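You operate a simulated robot arm through the tools that you are given. There is no shell and no other tool. Be economical: measure what you need, move in short steps, check, and stop when the job is done.

The job below is to be done with a simulated robot arm. You get a single attempt, and the scene is never put back.

TASK
Brush the swarf into the swarf tray and wipe up the oil stain.
Fine: both lie on the cleaning bench; yellow brush and cream handled pad go back. Set down upright: yellow brush, cream handled pad. What is to be rubbed or washed off counts as gone when no trace of it is left.

The check looks at the end state, three seconds after you hand in, the way a careful person would. Anything else that was tipped, shoved, dropped, spilled or broken makes it a failure.

THE ROBOT
A 7-joint arm with a two-finger parallel gripper, fixed in place. Base frame: the origin is at the foot of the arm, x ahead of it, y to its left, z up; the work surface is at about z = 850. Units: mm, degrees, N and s.
With the tool pointing down near the work surface it reaches from about 440 to 920 mm from the base axis. Its first joint turns from -115.0 to 115.0 degrees. Payload 3.91 kg.
Tool frame: the origin (TCP) lies between the finger pads and is the grasp point; the fingertips stand 30 mm ahead of it; z points along the fingers, y is the line along which they close. Largest opening 110 mm; finger width 20, thickness 10; the body of the gripper, 48 by 112 mm, starts 55 mm behind the TCP.
Orientation is that of the tool frame in the base frame, as a unit quaternion [x, y, z, w]. With the fingers straight down and closing along the base's y, the tool's x points along the base's -x, its y along +y and its z along -z.

THE INTERFACE
- The arm moves only by the tool play_rows. Its argument "series" is a list of rows, each an object (a shift or turn left out is 0, a gripper value left out holds the last) with "hand": the opening in per cent of the stroke, from 0 (shut) to 100 (fully open); "travel": the shift along the tool's x, y, z in mm, a list of three; "delta_rot": the turn, a rotation vector about the tool's x, y, z in degrees, a list of three. In form: [{"hand": hand, "travel": [dx, dy, dz], "delta_rot": [rx, ry, rz]}, ...]. A call has 1 to 8 rows; each row shifts and turns the commanded pose from where the row before left it, along the tool's axes as they then stand. Rows are played at 5 a second. More than 50 mm and 8.6 degrees between two rows, or a gripper value outside its range, and nothing of the call is played. A pose out of reach is approached as far as the arm can. The call stops where the force on the tool passes 40 N (or 10 N more than at its start, if that is more) or the arm is blocked; 0.2 s more then pass. Each finger travels about 153 mm/s and halts on what it meets, pressing with about 34 N; the grip force reading is that of the motor and also rises with nothing between the fingers. The clock runs only during rows and for 0.2 s after the last one: add rows that do not move to give the fingers time. It gives the time, the measured TCP pose, the force on the tool (base axes), the opening and the grip force at its end, in the units of the frame above (readings bear some noise), with the torque about the TCP (base axes, N m) and any sound that the robot's microphone picked up, and new pictures: "views" is both (left out), scene, wrist or none.
- Cameras (640 x 400 px; columns grow to the right, rows downward): "scene" is fixed at [51.1, 498.3, 1654.8]; the picture's right is [-0.14, -0.99, 0.00], its down [-0.85, 0.12, -0.52] and it looks along [0.51, -0.07, -0.85] (base axes); focal length 310 px, centre (320, 200). "wrist" rides on the gripper at [72, 17, -103] in the tool frame; the picture's right is [-0.23, 0.97, 0.00], its down [-0.76, -0.18, -0.62] and it looks along [-0.61, -0.14, 0.78] (tool axes); focal length 222 px, centre (320, 200). There is no depth. A picture from a camera that has moved, and an enlarged one, comes with that camera's place and axes in the base frame and with its lens.
- slide_trunk(by): slides the trunk up (or, below 0, down) by that many mm; the arm rides with it, the base frame stays. It gives what a move gives, with no picture.
- enlarge(camera, box): a new picture of the part [left, top, right, bottom] of that camera's present view, enlarged. It takes no simulated time.
- job_done(): hands the job in; it is judged then, once.

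Work in short steps. Places have to be worked out from the pictures, the camera data and where the tool is seen: move nearer, look again, correct. Check each grasp and each placing, and mend what went wrong. You have 120 turns and 200 pictures in all, those below and enlarged ones among them. Open the gripper and draw the arm clear of the work before you hand the job in, unless the task says otherwise; then end with one line.

The tools are called after "Request:" by a JSON object that holds its "op" and its "data". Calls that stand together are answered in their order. play_rows: Moves the arm, as the interface text tells. Its arguments: {"type":"object","properties":{"series":{"type":"array","items":{"type":"object","properties":{"hand":{"type":"number"},"travel":{"type":"array","items":{"type":"number"}},"delta_rot":{"type":"array","items":{"type":"number"}}}}},"views":{"type":"string","enum":["both","scene","wrist","none"]}},"required":["series"]} The other tools are called the same way: slide_trunk (by) slides the trunk up or down; enlarge (camera, box) takes an enlarged picture of a part of a camera's view; job_done () hands the job in.

At the start:

```text
time_s: 0.0
tool_pos: [462.2, 229.5, 1259.3]
tool_rot: [0.0, 1.0, 0.0, 0.001]
wrist_force: [-0.2, 0.7, -0.8]
moment: [0.0, 0.0, -0.02]
grip_width: 109.8
gripper_force: 0.1
trunk travel left (down, up): [-825.0, 165.0]
```

scene: 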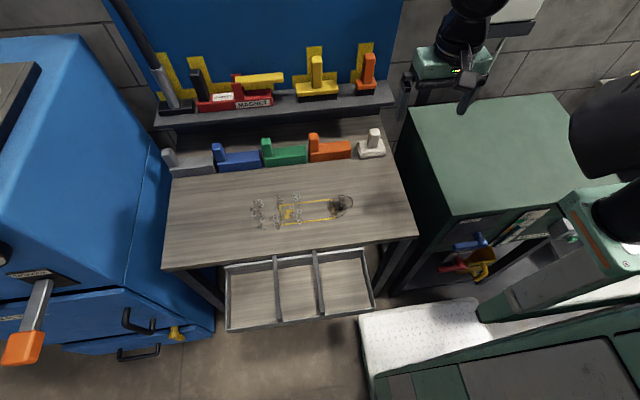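
wrist: 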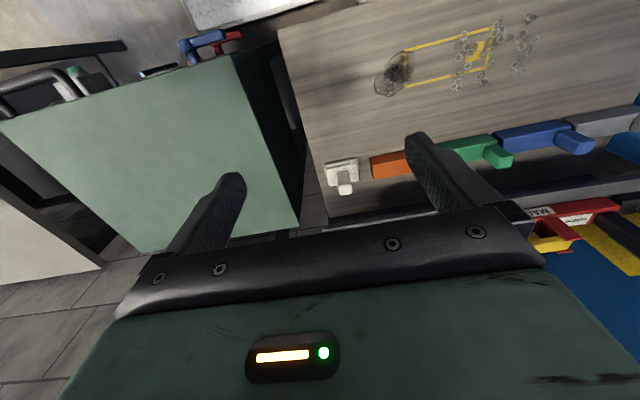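

I start with a closer look at the bench in both areas: tools and dirt.

Request:
{"op": "enlarge", "data": {"camera": "scene", "box": [150, 110, 430, 285]}}

Request:
{"op": "enlarge", "data": {"camera": "scene", "box": [140, 30, 420, 205]}}

Request:
{"op": "enlarge", "data": {"camera": "scene", "box": [150, 220, 430, 395]}}

```text
2.29 times, centred on (290, 198) of scene
camera zoom: at [51.1, 498.3, 1654.8], right [-0.14, -0.99, 0.0], down [-0.85, 0.12, -0.52], along [0.51, -0.07, -0.85], focal length 709 px, centre (389, 206)
```

zoom: 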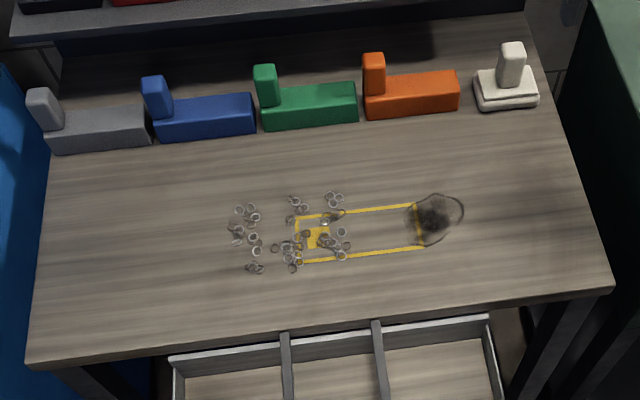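

```text
2.29 times, centred on (280, 118) of scene
camera zoom: at [51.1, 498.3, 1654.8], right [-0.14, -0.99, 0.0], down [-0.85, 0.12, -0.52], along [0.51, -0.07, -0.85], focal length 709 px, centre (411, 389)
```

zoom: 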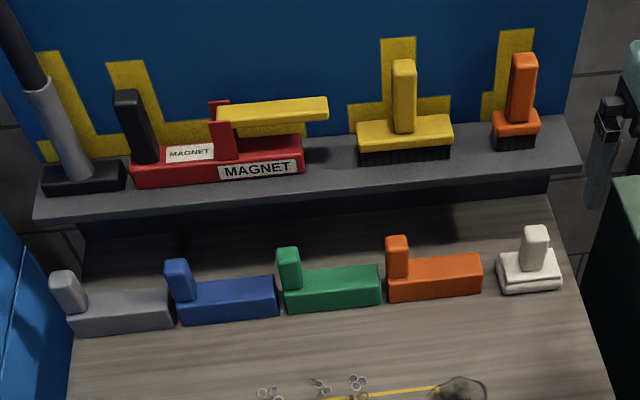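

```text
2.29 times, centred on (290, 308) of scene
camera zoom: at [51.1, 498.3, 1654.8], right [-0.14, -0.99, 0.0], down [-0.85, 0.12, -0.52], along [0.51, -0.07, -0.85], focal length 709 px, centre (389, -46)
```

zoom: 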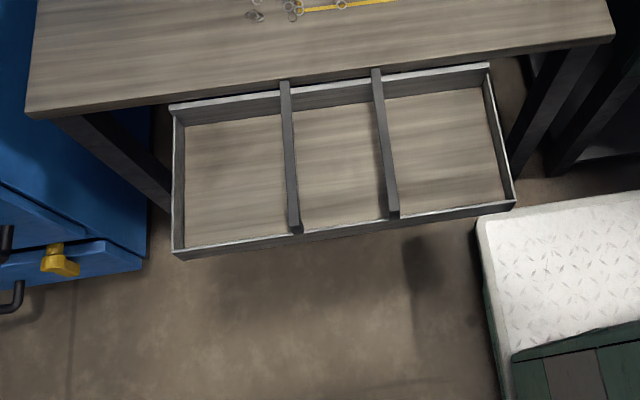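

Stain is near (505,375) and swarf near (507,541); the compartmented drawer sits below the bench front. I move left and back to get a second view of the shelf tools for triangulation.

Request:
{"op": "play_rows", "data": {"series": [{"hand": 100, "travel": [0, 50, 0]}, {"travel": [0, 50, 0]}, {"travel": [0, 50, 0]}, {"travel": [0, 40, 0], "delta_rot": [0, -8, 0]}, {"delta_rot": [0, -8, 0]}, {"delta_rot": [0, -8, 0]}, {}]}}

```text
time_s: 1.6
tool_pos: [463.0, 419.5, 1258.8]
tool_rot: [0.0, 0.978, 0.0, 0.209]
wrist_force: [-0.4, 0.1, -0.2]
moment: [0.01, -0.01, -0.04]
grip_width: 109.6
gripper_force: 0.1
trunk travel left (down, up): [-825.0, 165.0]
camera wrist: at [352.4, 435.1, 1323.9], right [0.21, 0.97, 0.09], down [0.44, -0.18, 0.88], along [0.87, -0.14, -0.47], focal length 222 px, centre (320, 200)
```

scene: 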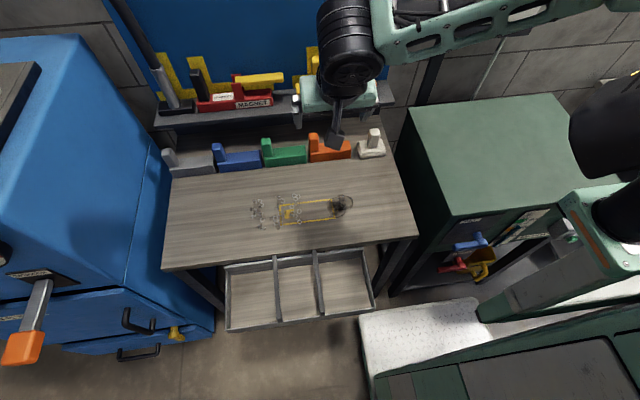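
wrist: 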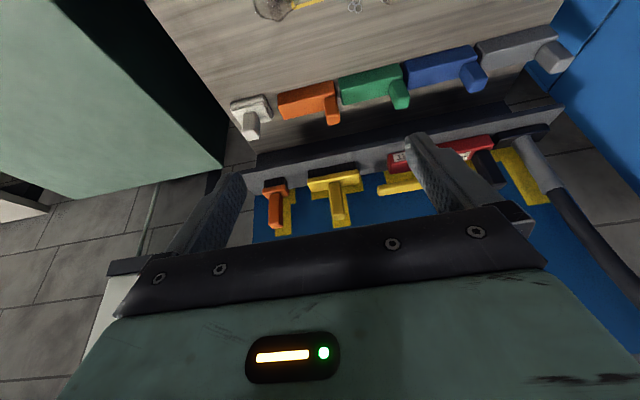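

Brush handle top triangulates to about (821, 397, 1134). Now I look down at the drawer to see whether it is the swarf tray (labels, walls, gap to bench).

Request:
{"op": "play_rows", "data": {"series": [{"travel": [0, 40, 0], "delta_rot": [0, 8, 0]}, {"travel": [0, 40, 0], "delta_rot": [0, 8, 0]}, {"travel": [0, 30, 0], "delta_rot": [0, 8, 0]}, {"delta_rot": [0, 8, 0]}, {"delta_rot": [0, 8, 0]}, {"delta_rot": [0, 8, 0]}, {}]}}

```text
time_s: 3.2
tool_pos: [452.6, 501.3, 1254.4]
tool_rot: [-0.001, 0.978, -0.001, -0.208]
wrist_force: [0.2, 0.5, -0.2]
moment: [-0.02, 0.02, 0.04]
grip_width: 109.7
gripper_force: 0.0
out of reach, approached as far as the arm can: row 4, 5, 6
trunk travel left (down, up): [-825.0, 165.0]
camera wrist: at [426.8, 516.4, 1377.9], right [0.21, 0.97, -0.09], down [0.95, -0.18, 0.26], along [0.23, -0.14, -0.96], focal length 222 px, centre (320, 200)
```

scene: 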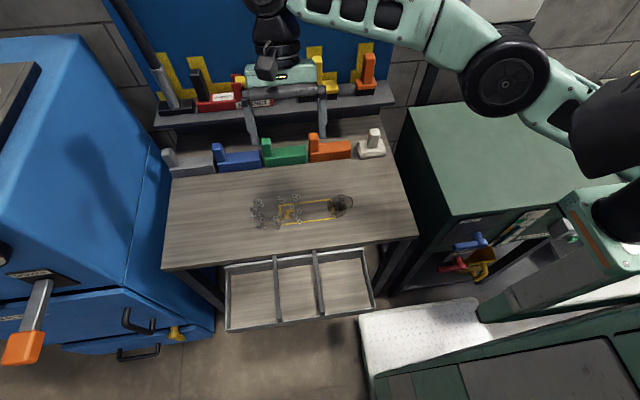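
wrist: 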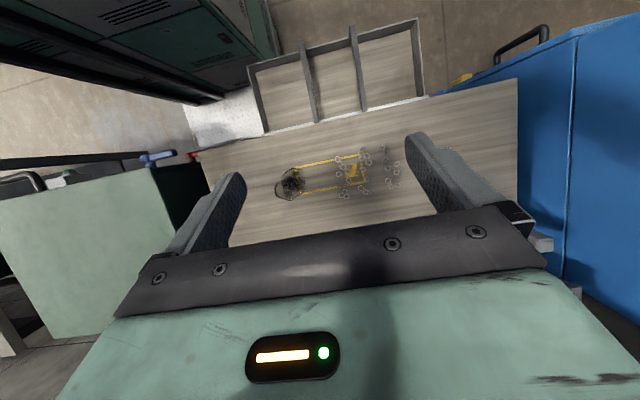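

Request:
{"op": "enlarge", "data": {"camera": "wrist", "box": [230, 0, 440, 131]}}

Request:
{"op": "enlarge", "data": {"camera": "wrist", "box": [250, 120, 450, 245]}}

```text
3.05 times, centred on (335, 66) of wrist
camera zoom: at [426.8, 516.4, 1377.9], right [0.21, 0.97, -0.09], down [0.95, -0.18, 0.26], along [0.23, -0.14, -0.96], focal length 677 px, centre (274, 610)
```

zoom: 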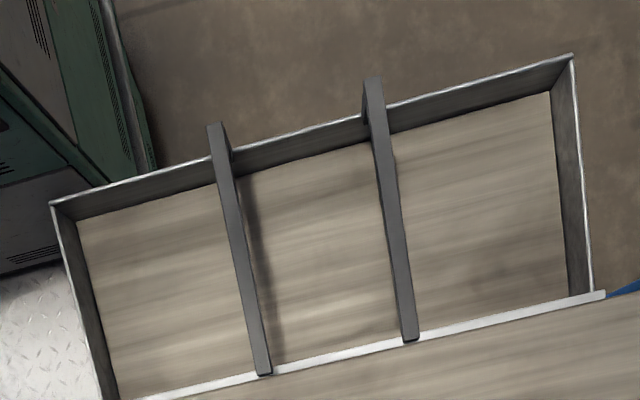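

```text
3.20 times, centred on (350, 182) of wrist
camera zoom: at [426.8, 516.4, 1377.9], right [0.21, 0.97, -0.09], down [0.95, -0.18, 0.26], along [0.23, -0.14, -0.96], focal length 711 px, centre (224, 256)
```

zoom: 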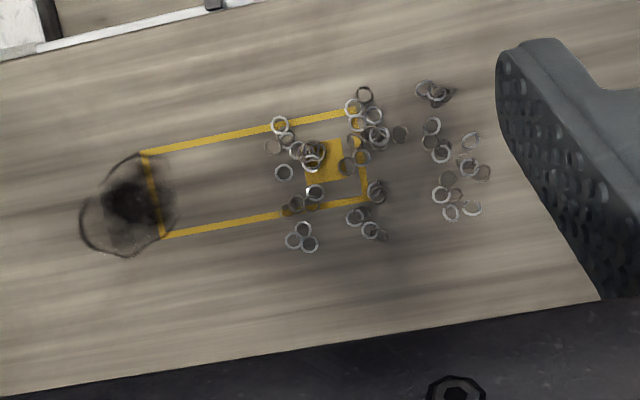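

The tray runs along the bench front (edge x≈373), with dividers at y≈471 and 578. Now I level the tool, move toward the brush handle with the gripper above it, and look.

Request:
{"op": "play_rows", "data": {"series": [{"delta_rot": [0, -8, 0]}, {"delta_rot": [0, -8, 0]}, {"delta_rot": [0, -8, 0]}, {"travel": [-50, -40, 0]}, {"travel": [-50, -40, 0]}, {"travel": [-50, -30, 0]}, {"travel": [-50, 0, 0]}, {}]}}

Request:
{"op": "enlarge", "data": {"camera": "scene", "box": [215, 290, 385, 396]}}

```text
refused: row 4 steps farther than a row can; nothing moved
```

```text
3.76 times, centred on (300, 343) of scene
camera zoom: at [51.1, 498.3, 1654.8], right [-0.14, -0.99, 0.0], down [-0.85, 0.12, -0.52], along [0.51, -0.07, -0.85], focal length 1168 px, centre (395, -338)
```

zoom: 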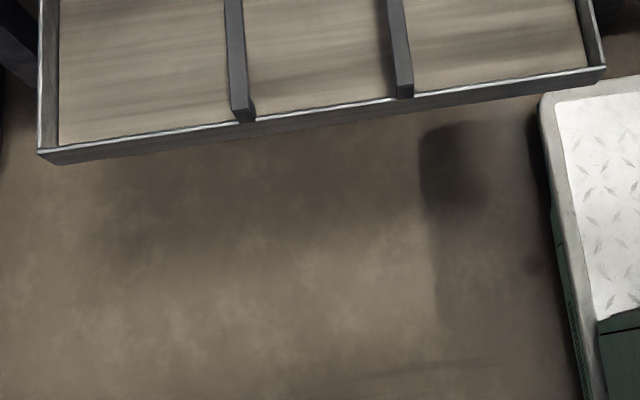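

Step norm limit is 50 mm; I split the moves into shorter ones.

Request:
{"op": "play_rows", "data": {"series": [{"delta_rot": [0, -8, 0]}, {"delta_rot": [0, -8, 0]}, {"delta_rot": [0, -8, 0]}, {"travel": [-40, -28, 0]}, {"travel": [-40, -28, 0]}, {"travel": [-40, -28, 0]}, {"travel": [-40, -20, 0]}, {}]}}

```text
time_s: 5.0
tool_pos: [612.8, 395.6, 1253.8]
tool_rot: [0.0, 1.0, 0.0, 0.0]
wrist_force: [0.8, 0.0, 0.1]
moment: [-0.01, 0.0, -0.02]
grip_width: 110.3
gripper_force: 0.0
trunk travel left (down, up): [-825.0, 165.0]
camera wrist: at [540.2, 411.7, 1357.3], right [0.23, 0.97, 0.0], down [0.76, -0.18, 0.62], along [0.61, -0.14, -0.78], focal length 222 px, centre (320, 200)
```

scene: 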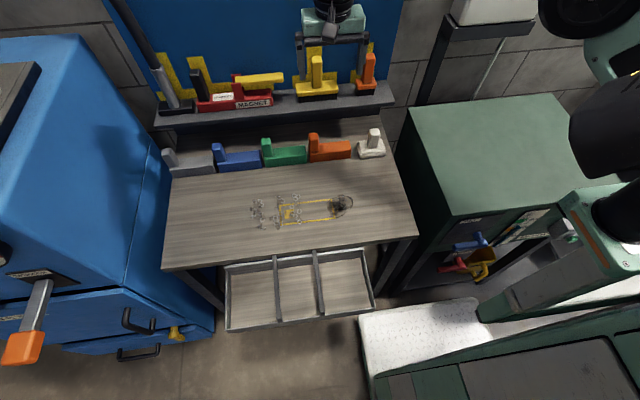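
wrist: 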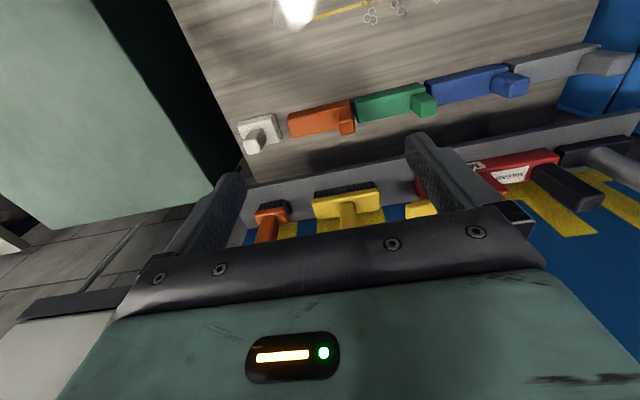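

I zoom in on the brush from here to refine its position.

Request:
{"op": "enlarge", "data": {"camera": "wrist", "box": [240, 150, 440, 275]}}

Request:
{"op": "enlarge", "data": {"camera": "scene", "box": [265, 30, 393, 110]}}

```text
3.20 times, centred on (340, 212) of wrist
camera zoom: at [540.2, 411.7, 1357.3], right [0.23, 0.97, 0.0], down [0.76, -0.18, 0.62], along [0.61, -0.14, -0.78], focal length 711 px, centre (256, 160)
```

zoom: 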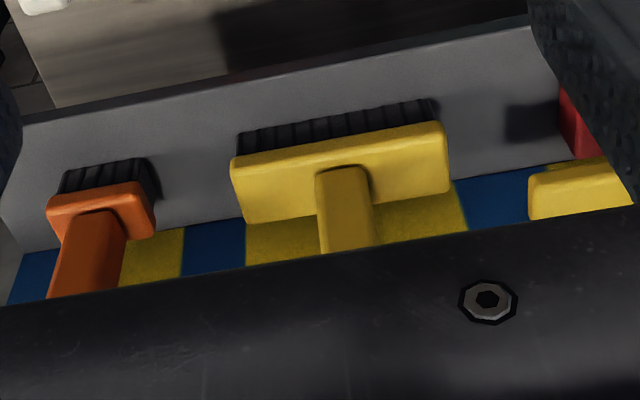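

```text
5.00 times, centred on (329, 70) of scene
camera zoom: at [51.1, 498.3, 1654.8], right [-0.14, -0.99, 0.0], down [-0.85, 0.12, -0.52], along [0.51, -0.07, -0.85], focal length 1551 px, centre (275, 850)
```

zoom: 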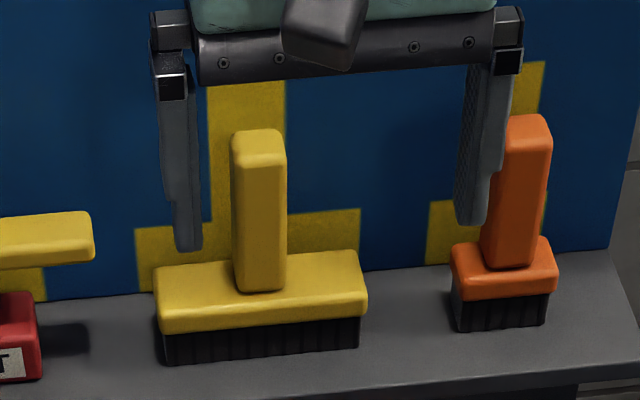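

Brush body spans y≈341–460, x≈775–825; handle center ≈(811,398), top z≈1134. I advance above it at the present height.

Request:
{"op": "play_rows", "data": {"series": [{"hand": 75, "travel": [-49, 2, 0]}, {"travel": [-49, 0, 0]}, {"travel": [-49, 0, 0]}, {"travel": [-49, 0, 0]}, {"travel": [0, 0, 40]}, {"travel": [0, 0, 25]}, {}]}}

Request:
{"op": "enlarge", "data": {"camera": "scene", "box": [265, 30, 393, 110]}}

```text
time_s: 6.6
tool_pos: [744.2, 340.4, 1174.7]
tool_rot: [0.0, 1.0, 0.0, -0.001]
wrist_force: [-0.1, -0.4, 0.2]
moment: [-0.02, 0.0, 0.01]
grip_width: 82.4
gripper_force: 0.0
out of reach, approached as far as the arm can: row 2, 3, 4
trunk travel left (down, up): [-825.0, 165.0]
camera wrist: at [671.0, 355.9, 1277.4], right [0.23, 0.97, 0.0], down [0.76, -0.18, 0.62], along [0.61, -0.14, -0.78], focal length 222 px, centre (320, 200)
```

scene: 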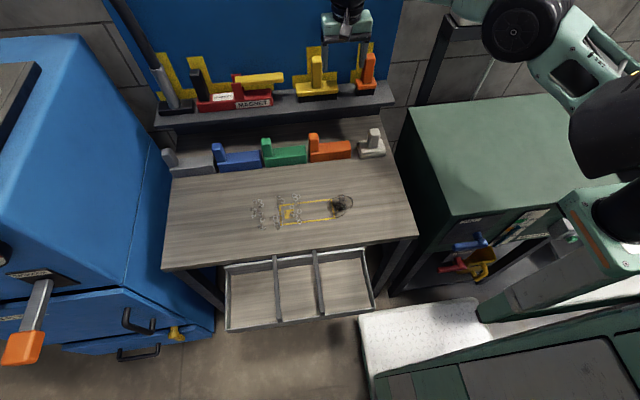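
wrist: 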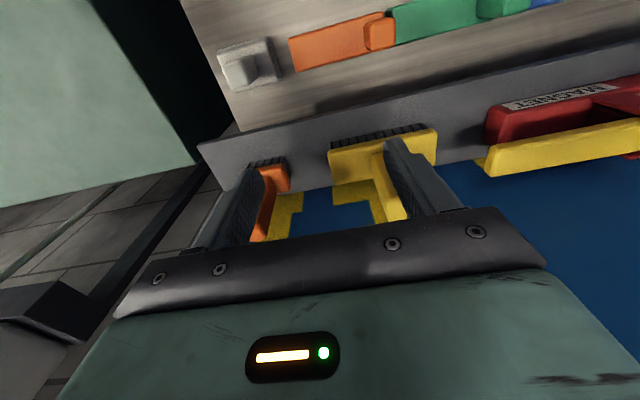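

```text
5.00 times, centred on (329, 70) of scene
camera zoom: at [51.1, 498.3, 1654.8], right [-0.14, -0.99, 0.0], down [-0.85, 0.12, -0.52], along [0.51, -0.07, -0.85], focal length 1551 px, centre (275, 850)
```

zoom: 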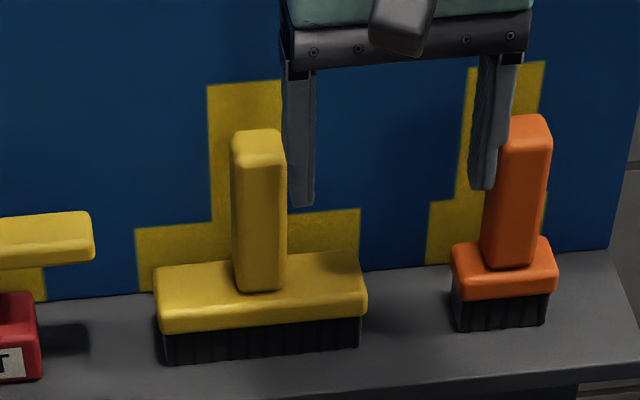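

At this height reach falls short, so I raise the trunk (shoulder is evidently low); the fingers are clear so going straight up is safe.

Request:
{"op": "slide_trunk", "data": {"by": 165}}

```text
time_s: 8.5
tool_pos: [744.1, 340.5, 1339.0]
tool_rot: [0.0, 1.0, -0.001, 0.001]
wrist_force: [-0.1, 1.0, -0.6]
moment: [-0.04, -0.02, -0.01]
grip_width: 82.7
gripper_force: 0.1
trunk travel left (down, up): [-990.0, 0.0]
```

Now move to y=398, down to z≈1180, staying back from the handle, then forward.

Request:
{"op": "play_rows", "data": {"series": [{"travel": [0, 30, 30]}, {"travel": [0, 28, 30]}, {"travel": [0, 0, 48]}, {"travel": [0, 0, 48]}, {"travel": [-33, 0, 0]}, {"travel": [-33, 0, 0]}, {}], "views": "wrist"}}

Request:
{"op": "enlarge", "data": {"camera": "scene", "box": [265, 30, 393, 110]}}

```text
time_s: 10.1
tool_pos: [767.5, 351.7, 1193.4]
tool_rot: [0.0, 1.0, 0.0, 0.0]
wrist_force: [-0.6, 0.4, -0.1]
moment: [-0.02, 0.02, 0.0]
grip_width: 82.3
gripper_force: 0.2
out of reach, approached as far as the arm can: row 1, 2, 5, 6
trunk travel left (down, up): [-990.0, 0.0]
camera wrist: at [693.8, 367.0, 1295.9], right [0.23, 0.97, 0.0], down [0.76, -0.18, 0.62], along [0.61, -0.14, -0.78], focal length 222 px, centre (320, 200)
```

wrist: 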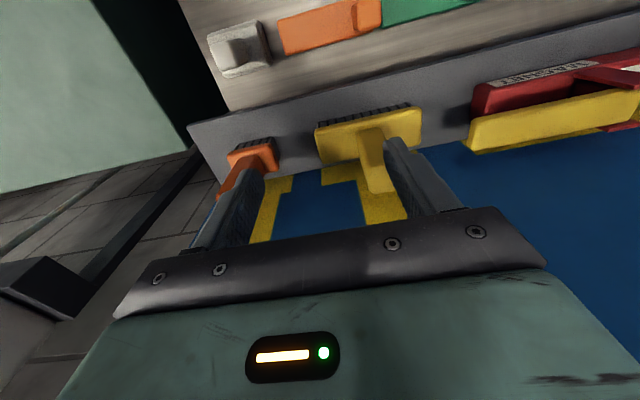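

```text
5.00 times, centred on (329, 70) of scene
camera zoom: at [51.1, 498.3, 1654.8], right [-0.14, -0.99, 0.0], down [-0.85, 0.12, -0.52], along [0.51, -0.07, -0.85], focal length 1551 px, centre (275, 850)
```

zoom: 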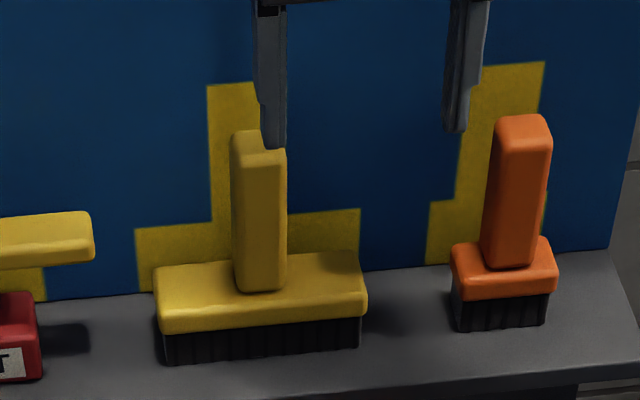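

Still ~60 mm short with the tool vertical; a 20° forward tilt of the fingers will gain reach. I retreat, align y, and tilt.

Request:
{"op": "play_rows", "data": {"series": [{"travel": [35, 0, 0]}, {"travel": [0, 23, 0]}, {"travel": [0, 23, 0]}, {"delta_rot": [0, -8, 0]}, {"delta_rot": [0, -8, 0]}, {"delta_rot": [0, -4, 0]}, {}], "views": "none"}}

```text
time_s: 11.7
tool_pos: [733.0, 386.9, 1192.5]
tool_rot: [0.001, 0.985, -0.001, 0.175]
wrist_force: [0.3, 0.8, 0.5]
moment: [0.0, 0.01, 0.0]
grip_width: 82.4
gripper_force: 0.0
out of reach, approached as far as the arm can: row 1, 2, 3
trunk travel left (down, up): [-990.0, 0.0]
```

Now y +11 and forward ~78 mm above the handle.

Request:
{"op": "play_rows", "data": {"series": [{"travel": [0, 11, 0]}, {"travel": [-37, 0, 13.3]}, {"travel": [-36, 0, 13.3]}, {}], "views": "wrist"}}

Request:
{"op": "enlarge", "data": {"camera": "scene", "box": [265, 30, 393, 110]}}

```text
time_s: 12.7
tool_pos: [801.1, 389.5, 1192.5]
tool_rot: [0.0, 0.985, 0.0, 0.174]
wrist_force: [-1.0, 0.0, 0.5]
moment: [0.01, -0.02, 0.02]
grip_width: 82.6
gripper_force: 0.0
out of reach, approached as far as the arm can: row 3
trunk travel left (down, up): [-990.0, 0.0]
camera wrist: at [697.5, 405.5, 1264.8], right [0.21, 0.97, 0.08], down [0.5, -0.18, 0.85], along [0.84, -0.14, -0.53], focal length 222 px, centre (320, 200)
```

wrist: 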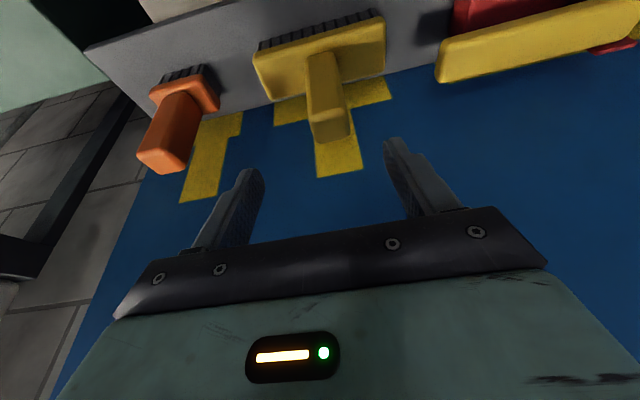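

```text
5.00 times, centred on (329, 70) of scene
camera zoom: at [51.1, 498.3, 1654.8], right [-0.14, -0.99, 0.0], down [-0.85, 0.12, -0.52], along [0.51, -0.07, -0.85], focal length 1551 px, centre (275, 850)
```

zoom: 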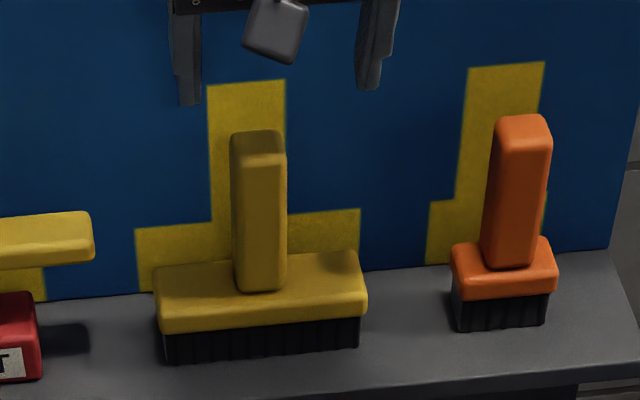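

Handle center refined to (815,399), top z≈1132. I shift y +10, descend and then nudge forward around it.

Request:
{"op": "play_rows", "data": {"series": [{"travel": [0, 10, 0]}, {"travel": [10.3, 0, 28.2]}, {"travel": [10.3, 0, 28.2]}, {}], "views": "wrist"}}

Request:
{"op": "enlarge", "data": {"camera": "scene", "box": [265, 30, 393, 110]}}

```text
time_s: 13.7
tool_pos: [794.1, 389.3, 1132.6]
tool_rot: [0.0, 0.985, 0.001, 0.175]
wrist_force: [0.4, -0.1, 0.4]
moment: [0.01, 0.01, -0.01]
grip_width: 82.4
gripper_force: 0.0
out of reach, approached as far as the arm can: row 1, 3
trunk travel left (down, up): [-990.0, 0.0]
camera wrist: at [689.0, 406.1, 1205.3], right [0.21, 0.97, 0.08], down [0.5, -0.18, 0.85], along [0.84, -0.14, -0.53], focal length 222 px, centre (320, 200)
```

wrist: 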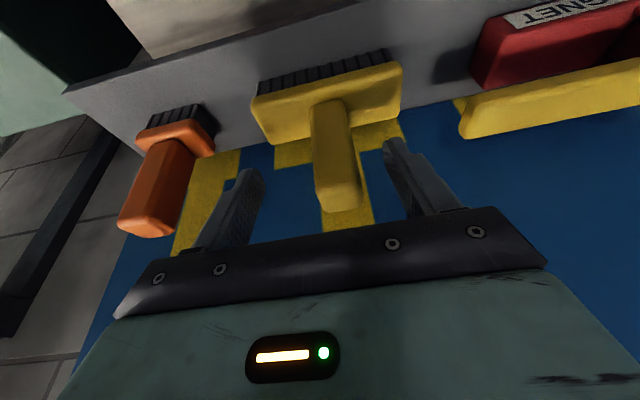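

```text
5.00 times, centred on (329, 70) of scene
camera zoom: at [51.1, 498.3, 1654.8], right [-0.14, -0.99, 0.0], down [-0.85, 0.12, -0.52], along [0.51, -0.07, -0.85], focal length 1551 px, centre (275, 850)
```

zoom: 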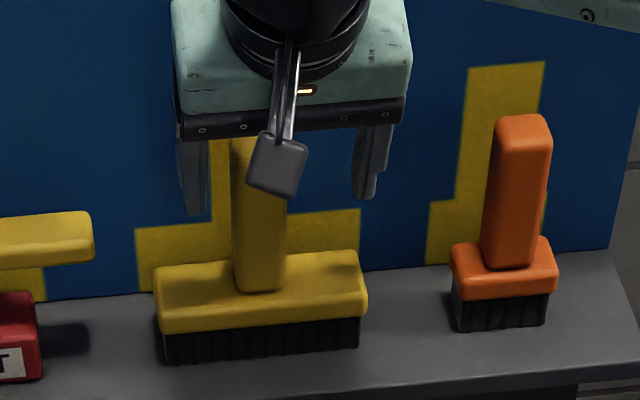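

Close but short by ~20 mm forward and 10 in y. I tilt another 12° (rotation about TCP keeps tips clear), then correct y and x.

Request:
{"op": "play_rows", "data": {"series": [{"delta_rot": [0, -6, 0]}, {"delta_rot": [0, -6, 0]}, {"travel": [0, 10, 0]}, {"travel": [-17, 0, 10.6]}, {}], "views": "wrist"}}

```text
time_s: 14.9
tool_pos: [809.4, 405.7, 1134.2]
tool_rot: [0.0, 0.961, 0.0, 0.276]
wrist_force: [0.1, 0.6, 0.2]
moment: [0.0, -0.01, 0.02]
grip_width: 82.5
gripper_force: 0.0
out of reach, approached as far as the arm can: row 1, 2, 3, 4
trunk travel left (down, up): [-990.0, 0.0]
camera wrist: at [693.5, 422.7, 1182.5], right [0.19, 0.97, 0.12], down [0.32, -0.18, 0.93], along [0.93, -0.14, -0.34], focal length 222 px, centre (320, 200)
```

wrist: 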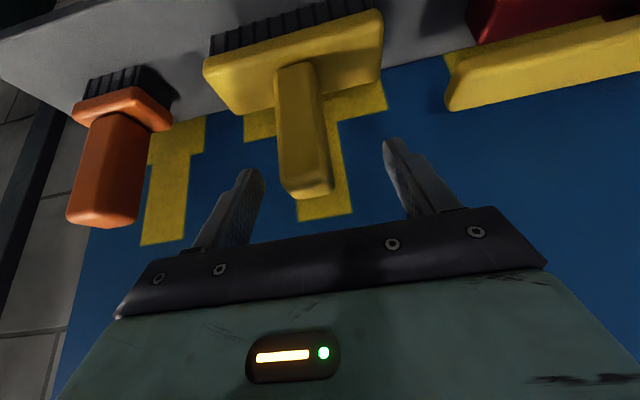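

Now y is 405.7 (want 399). Shift −6 and descend ~32 mm.

Request:
{"op": "play_rows", "data": {"series": [{"travel": [0, -6, 0]}, {"travel": [8.5, 0, 13.6]}, {"travel": [8.5, 0, 13.6]}, {}], "views": "wrist"}}

Request:
{"op": "enlarge", "data": {"camera": "scene", "box": [265, 30, 393, 110]}}

```text
time_s: 15.9
tool_pos: [811.4, 401.8, 1100.9]
tool_rot: [0.0, 0.961, 0.0, 0.275]
wrist_force: [0.6, 0.3, -0.1]
moment: [-0.01, 0.01, 0.01]
grip_width: 82.6
gripper_force: 0.0
out of reach, approached as far as the arm can: row 1, 3
trunk travel left (down, up): [-990.0, 0.0]
camera wrist: at [694.3, 416.9, 1149.7], right [0.19, 0.97, 0.12], down [0.31, -0.18, 0.93], along [0.93, -0.14, -0.34], focal length 222 px, centre (320, 200)
```

wrist: 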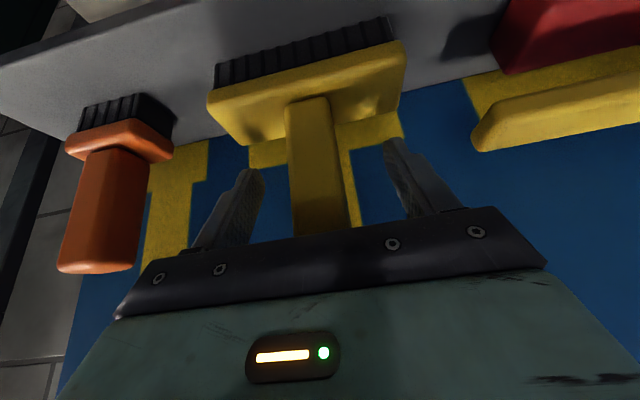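

```text
5.00 times, centred on (329, 70) of scene
camera zoom: at [51.1, 498.3, 1654.8], right [-0.14, -0.99, 0.0], down [-0.85, 0.12, -0.52], along [0.51, -0.07, -0.85], focal length 1551 px, centre (275, 850)
```

zoom: 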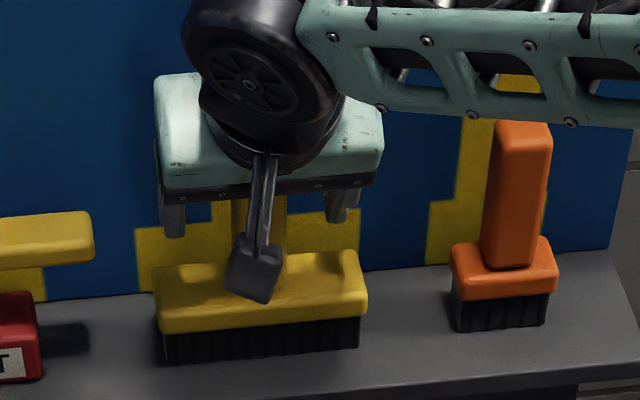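

Fingers straddle the handle with TCP at (811,402,1101). Close the gripper.

Request:
{"op": "play_rows", "data": {"series": [{"hand": 40}, {"hand": 22}, {"hand": 10}, {"hand": 0}, {}, {}], "views": "wrist"}}

Request:
{"op": "enlarge", "data": {"camera": "scene", "box": [265, 30, 393, 110]}}

```text
time_s: 17.3
tool_pos: [811.3, 400.1, 1100.0]
tool_rot: [-0.001, 0.961, 0.0, 0.276]
wrist_force: [-0.1, 0.0, -0.4]
moment: [0.0, -0.04, -0.02]
grip_width: 29.7
gripper_force: 34.0
trunk travel left (down, up): [-990.0, 0.0]
camera wrist: at [694.3, 416.9, 1149.8], right [0.19, 0.97, 0.12], down [0.32, -0.18, 0.93], along [0.93, -0.14, -0.34], focal length 222 px, centre (320, 200)
```

wrist: 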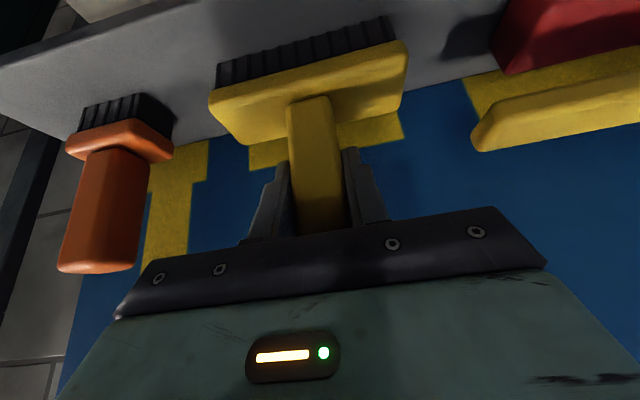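

```text
5.00 times, centred on (329, 70) of scene
camera zoom: at [51.1, 498.3, 1654.8], right [-0.14, -0.99, 0.0], down [-0.85, 0.12, -0.52], along [0.51, -0.07, -0.85], focal length 1551 px, centre (275, 850)
```

zoom: 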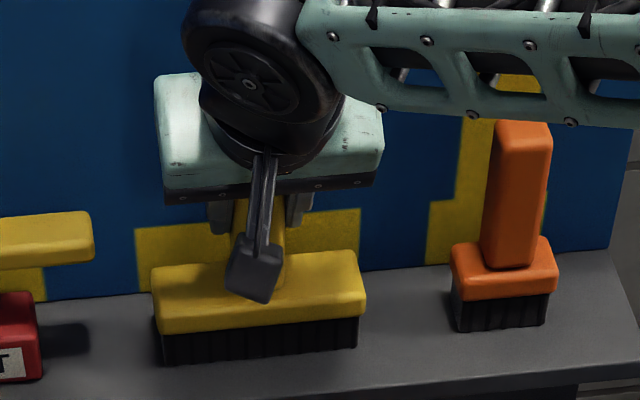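

Firm grip (29.7 mm). Lift straight up 30 mm, then check.

Request:
{"op": "play_rows", "data": {"series": [{"travel": [-8, 0, -12.7]}, {"travel": [-8, 0, -12.7]}, {"travel": [4, 0, -20]}, {}], "views": "wrist"}}

Request:
{"op": "enlarge", "data": {"camera": "scene", "box": [265, 30, 393, 110]}}

```text
time_s: 18.3
tool_pos: [796.6, 400.8, 1146.6]
tool_rot: [-0.001, 0.961, 0.001, 0.276]
wrist_force: [-0.4, 0.1, -1.5]
moment: [-0.01, 0.02, 0.02]
grip_width: 29.8
gripper_force: 33.5
trunk travel left (down, up): [-990.0, 0.0]
camera wrist: at [680.0, 417.0, 1195.4], right [0.19, 0.97, 0.12], down [0.32, -0.18, 0.93], along [0.93, -0.14, -0.34], focal length 222 px, centre (320, 200)
```

wrist: 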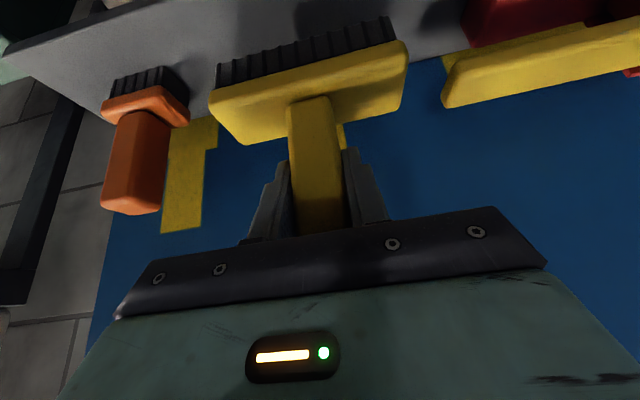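

```text
5.00 times, centred on (329, 70) of scene
camera zoom: at [51.1, 498.3, 1654.8], right [-0.14, -0.99, 0.0], down [-0.85, 0.12, -0.52], along [0.51, -0.07, -0.85], focal length 1551 px, centre (275, 850)
```

zoom: 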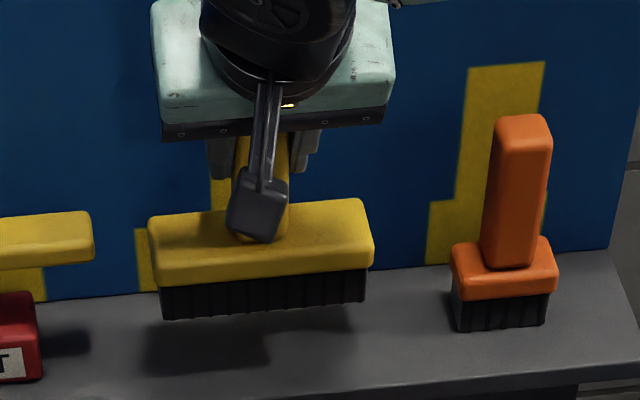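

Brush lifted cleanly. While moving back over the bench, let me check the tray rim vs bench edge closely first.

Request:
{"op": "enlarge", "data": {"camera": "scene", "box": [215, 225, 295, 275]}}

Request:
{"op": "play_rows", "data": {"series": [{"travel": [42, 0, -26]}, {"travel": [42, 10, -22]}, {"travel": [40, 25, -15]}, {"travel": [40, 25, -15]}, {"travel": [40, 25, -15]}, {"travel": [40, 25, -15]}, {"travel": [40, 25, -15]}, {}]}}

```text
8.00 times, centred on (255, 250) of scene
camera zoom: at [51.1, 498.3, 1654.8], right [-0.14, -0.99, 0.0], down [-0.85, 0.12, -0.52], along [0.51, -0.07, -0.85], focal length 2482 px, centre (840, -200)
```

zoom: 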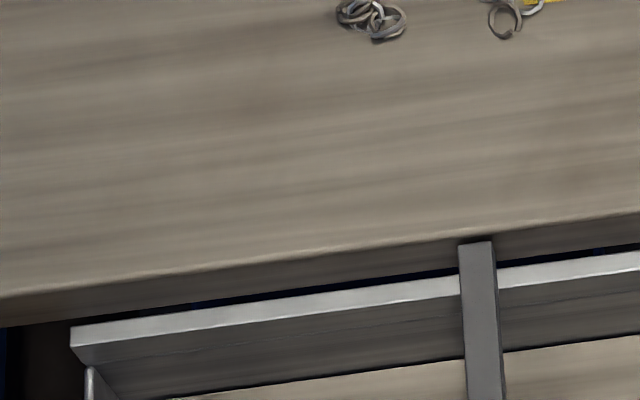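

```text
time_s: 20.1
tool_pos: [489.2, 536.9, 1102.1]
tool_rot: [0.0, 0.961, 0.001, 0.276]
wrist_force: [-0.1, 0.3, -0.9]
moment: [0.01, 0.0, 0.0]
grip_width: 29.7
gripper_force: 33.9
trunk travel left (down, up): [-990.0, 0.0]
camera wrist: at [371.0, 553.4, 1151.0], right [0.19, 0.97, 0.12], down [0.32, -0.18, 0.93], along [0.93, -0.14, -0.34], focal length 222 px, centre (320, 200)
```

scene: 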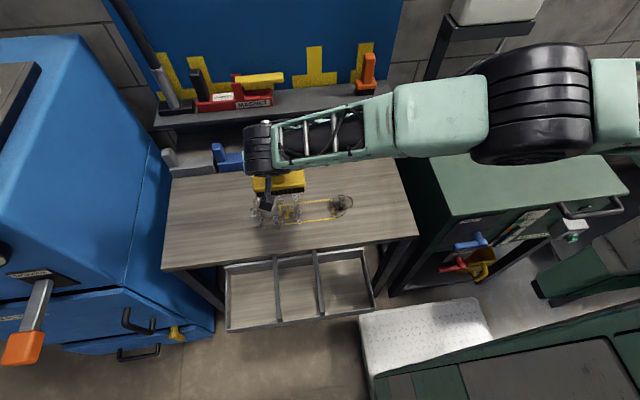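
wrist: 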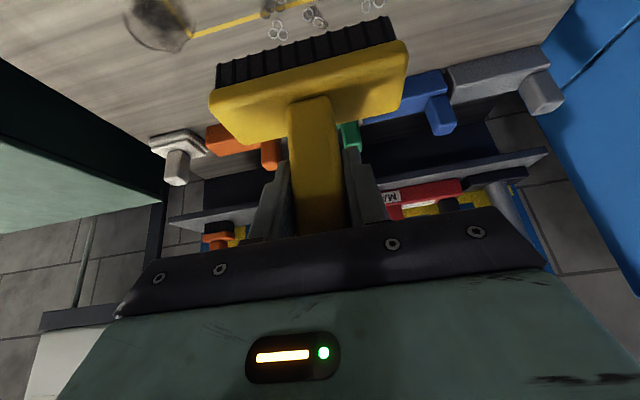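

The rim lies below the bench edge, so sweeping over it works. Now I yaw the brush +90° (about vertical) at height so its long side runs along x, to first gather the swarf toward +y.

Request:
{"op": "play_rows", "data": {"series": [{"delta_rot": [-4.5, 0, -7.2]}, {"delta_rot": [-4.5, 0, -7.2]}, {"delta_rot": [-4.5, 0, -7.2]}, {"delta_rot": [-4.5, 0, -7.2]}, {"delta_rot": [-4.5, 0, -7.2]}, {"delta_rot": [-4.5, 0, -7.2]}, {}], "views": "scene"}}

```text
time_s: 21.7
tool_pos: [491.5, 535.5, 1099.6]
tool_rot: [-0.414, 0.868, 0.118, 0.248]
wrist_force: [0.1, -1.1, -1.2]
moment: [0.01, 0.03, -0.01]
grip_width: 29.5
gripper_force: 33.9
trunk travel left (down, up): [-990.0, 0.0]
```

scene: 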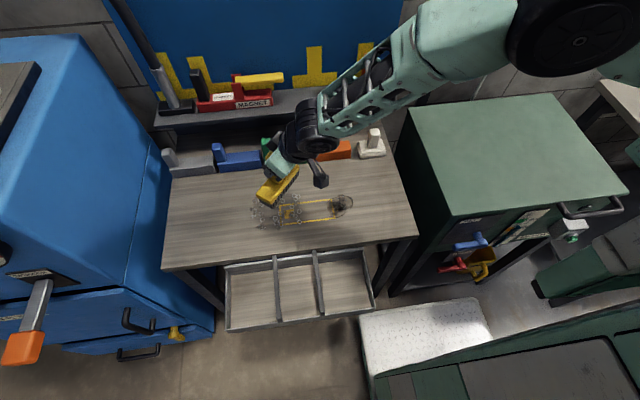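

Good, continue the remaining 39° and shift to start position above (505, 458).

Request:
{"op": "play_rows", "data": {"series": [{"delta_rot": [-4.5, 0, -7.2]}, {"delta_rot": [-4.5, 0, -7.2]}, {"delta_rot": [-4.5, 0, -7.2]}, {"delta_rot": [-4.5, 0, -7.2]}, {"delta_rot": [-2.65, 0, -4.24]}, {"travel": [33, -7, -20.5]}, {"travel": [33, -7, -20.5]}, {}], "views": "both"}}

```text
time_s: 23.5
tool_pos: [505.5, 459.9, 1100.1]
tool_rot: [-0.679, 0.68, 0.195, 0.195]
wrist_force: [1.1, 0.3, -0.7]
moment: [-0.02, 0.01, 0.01]
grip_width: 29.7
gripper_force: 34.3
trunk travel left (down, up): [-990.0, 0.0]
camera wrist: at [487.9, 342.0, 1150.1], right [-0.97, 0.19, 0.12], down [0.18, 0.32, 0.93], along [0.14, 0.93, -0.34], focal length 222 px, centre (320, 200)
```

scene: 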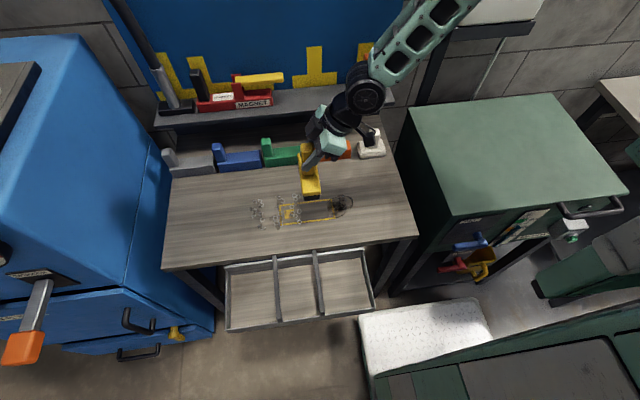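
wrist: 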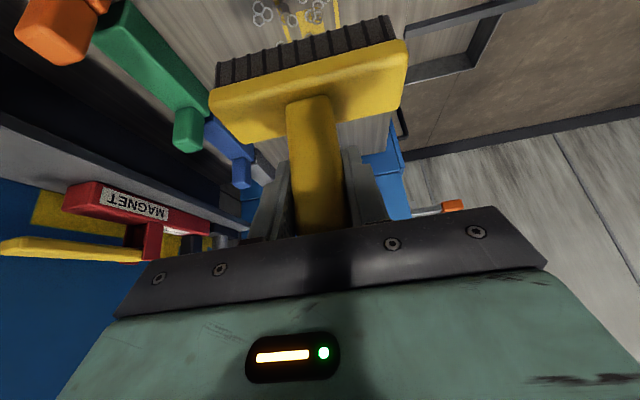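

Brush is aligned along x. Descend to ~25 mm above expected contact and check.

Request:
{"op": "play_rows", "data": {"series": [{"travel": [24, 0, 38]}, {"travel": [24, 0, 38]}, {"travel": [21, 0, 33.5]}, {}], "views": "scene"}}

Request:
{"op": "enlarge", "data": {"camera": "scene", "box": [230, 140, 390, 240]}}

```text
time_s: 24.5
tool_pos: [506.8, 456.2, 969.1]
tool_rot: [-0.679, 0.68, 0.195, 0.195]
wrist_force: [0.4, -0.7, -0.4]
moment: [0.02, -0.01, -0.02]
grip_width: 29.7
gripper_force: 34.5
trunk travel left (down, up): [-990.0, 0.0]
```

scene: 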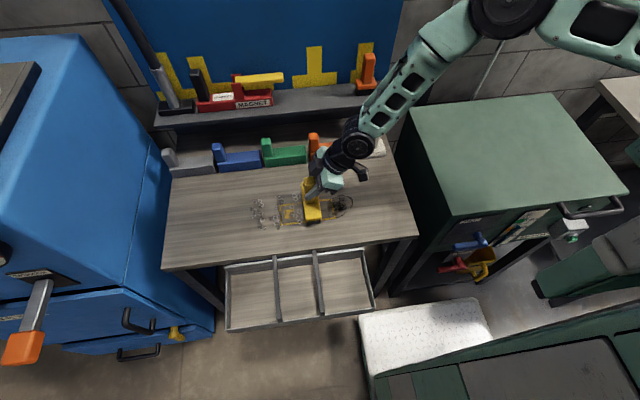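

```text
4.00 times, centred on (310, 190) of scene
camera zoom: at [51.1, 498.3, 1654.8], right [-0.14, -0.99, 0.0], down [-0.85, 0.12, -0.52], along [0.51, -0.07, -0.85], focal length 1241 px, centre (360, 240)
```

zoom: 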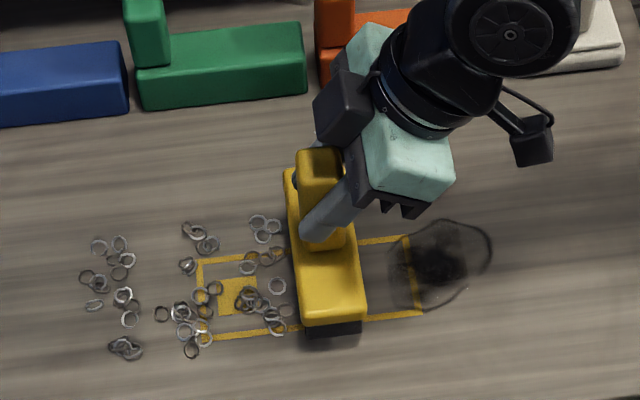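

I shift 12 mm toward −x to cover the nearest rings, and descend gently to contact.

Request:
{"op": "play_rows", "data": {"series": [{"travel": [2, 12, -1.3]}, {"travel": [8, 0, 12.7]}, {"travel": [4, 0, 6.4]}, {"travel": [1.6, 0, 2.5]}, {}], "views": "scene"}}

Request:
{"op": "enlarge", "data": {"camera": "scene", "box": [230, 140, 390, 240]}}

```text
time_s: 25.7
tool_pos: [494.1, 457.9, 948.4]
tool_rot: [-0.678, 0.68, 0.196, 0.199]
wrist_force: [-1.6, 0.0, 32.1]
moment: [0.15, 0.33, -0.04]
grip_width: 29.6
gripper_force: 34.1
trunk travel left (down, up): [-990.0, 0.0]
```

scene: 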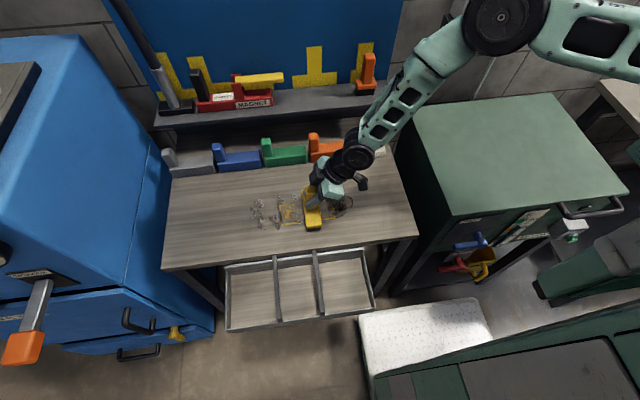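

```text
4.00 times, centred on (310, 190) of scene
camera zoom: at [51.1, 498.3, 1654.8], right [-0.14, -0.99, 0.0], down [-0.85, 0.12, -0.52], along [0.51, -0.07, -0.85], focal length 1241 px, centre (360, 240)
```

zoom: 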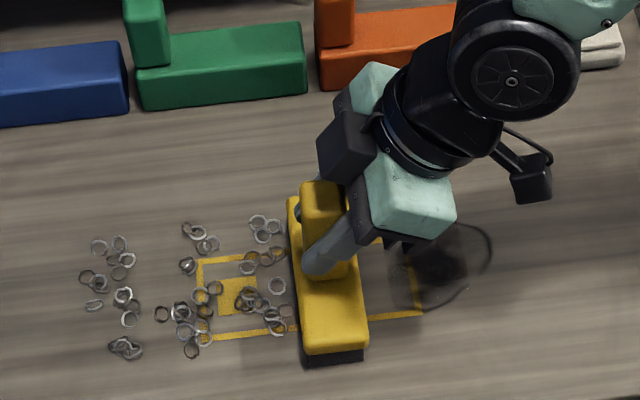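

Contact at z≈948 with 32 N. Ease off 1.5 mm and sweep +y gently.

Request:
{"op": "play_rows", "data": {"series": [{"travel": [-0.8, 0, -1.3]}, {"travel": [-15.3, 0, 9.5]}, {"travel": [-15.3, 0, 9.5]}, {"travel": [-15.3, 0, 9.5]}, {}], "views": "none"}}

Request:
{"op": "enlarge", "data": {"camera": "scene", "box": [210, 150, 370, 250]}}

```text
time_s: 26.9
tool_pos: [491.2, 507.7, 945.7]
tool_rot: [0.68, -0.68, -0.194, -0.194]
wrist_force: [-1.3, -3.3, 10.4]
moment: [-0.12, -0.1, -0.04]
grip_width: 29.8
gripper_force: 34.2
trunk travel left (down, up): [-990.0, 0.0]
```

```text
4.00 times, centred on (290, 200) of scene
camera zoom: at [51.1, 498.3, 1654.8], right [-0.14, -0.99, 0.0], down [-0.85, 0.12, -0.52], along [0.51, -0.07, -0.85], focal length 1241 px, centre (440, 200)
```

zoom: 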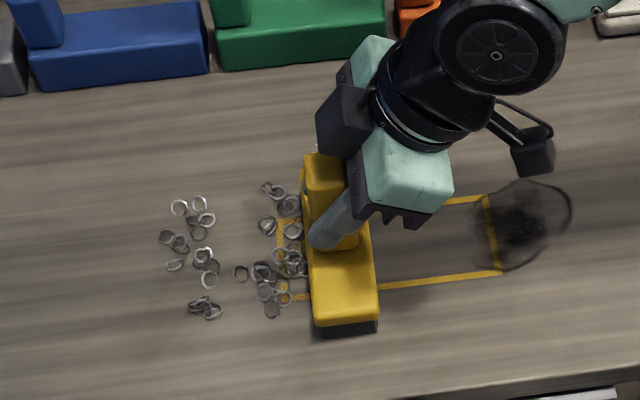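

Rings are moving along in front of the bristles. Continue to y≈583.

Request:
{"op": "play_rows", "data": {"series": [{"travel": [-15.3, 0, 9.5]}, {"travel": [-15.3, 0, 9.5]}, {"travel": [-15.3, 0, 9.5]}, {"travel": [-15.3, 0, 9.5]}, {}], "views": "none"}}

Request:
{"op": "enlarge", "data": {"camera": "scene", "box": [170, 150, 330, 250]}}

```text
time_s: 28.1
tool_pos: [494.7, 581.6, 947.9]
tool_rot: [-0.679, 0.681, 0.195, 0.195]
wrist_force: [-1.4, -0.1, -1.0]
moment: [0.02, -0.03, 0.03]
grip_width: 29.8
gripper_force: 34.2
trunk travel left (down, up): [-990.0, 0.0]
```

```text
4.00 times, centred on (250, 200) of scene
camera zoom: at [51.1, 498.3, 1654.8], right [-0.14, -0.99, 0.0], down [-0.85, 0.12, -0.52], along [0.51, -0.07, -0.85], focal length 1241 px, centre (600, 200)
```

zoom: 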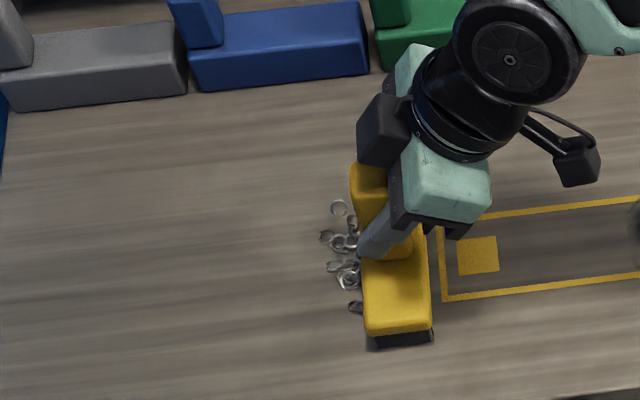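

All rings gathered at y≈615–640, in front of the left compartment. Lift and check for leftovers.

Request:
{"op": "play_rows", "data": {"series": [{"travel": [10, 0, -5]}, {"travel": [-21, 0, -34]}, {"travel": [-21, 0, -34]}, {}], "views": "none"}}

Request:
{"op": "enlarge", "data": {"camera": "scene", "box": [170, 150, 330, 250]}}

```text
time_s: 29.1
tool_pos: [494.0, 570.3, 1024.9]
tool_rot: [-0.678, 0.681, 0.195, 0.196]
wrist_force: [-1.0, -0.2, -1.6]
moment: [-0.01, -0.03, -0.01]
grip_width: 29.7
gripper_force: 34.0
trunk travel left (down, up): [-990.0, 0.0]
```

```text
4.00 times, centred on (250, 200) of scene
camera zoom: at [51.1, 498.3, 1654.8], right [-0.14, -0.99, 0.0], down [-0.85, 0.12, -0.52], along [0.51, -0.07, -0.85], focal length 1241 px, centre (600, 200)
```

zoom: 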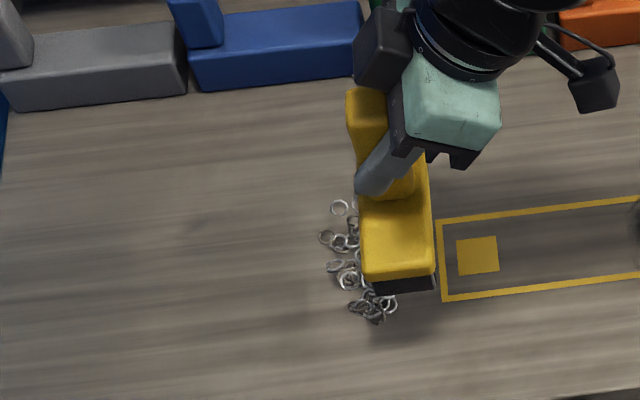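

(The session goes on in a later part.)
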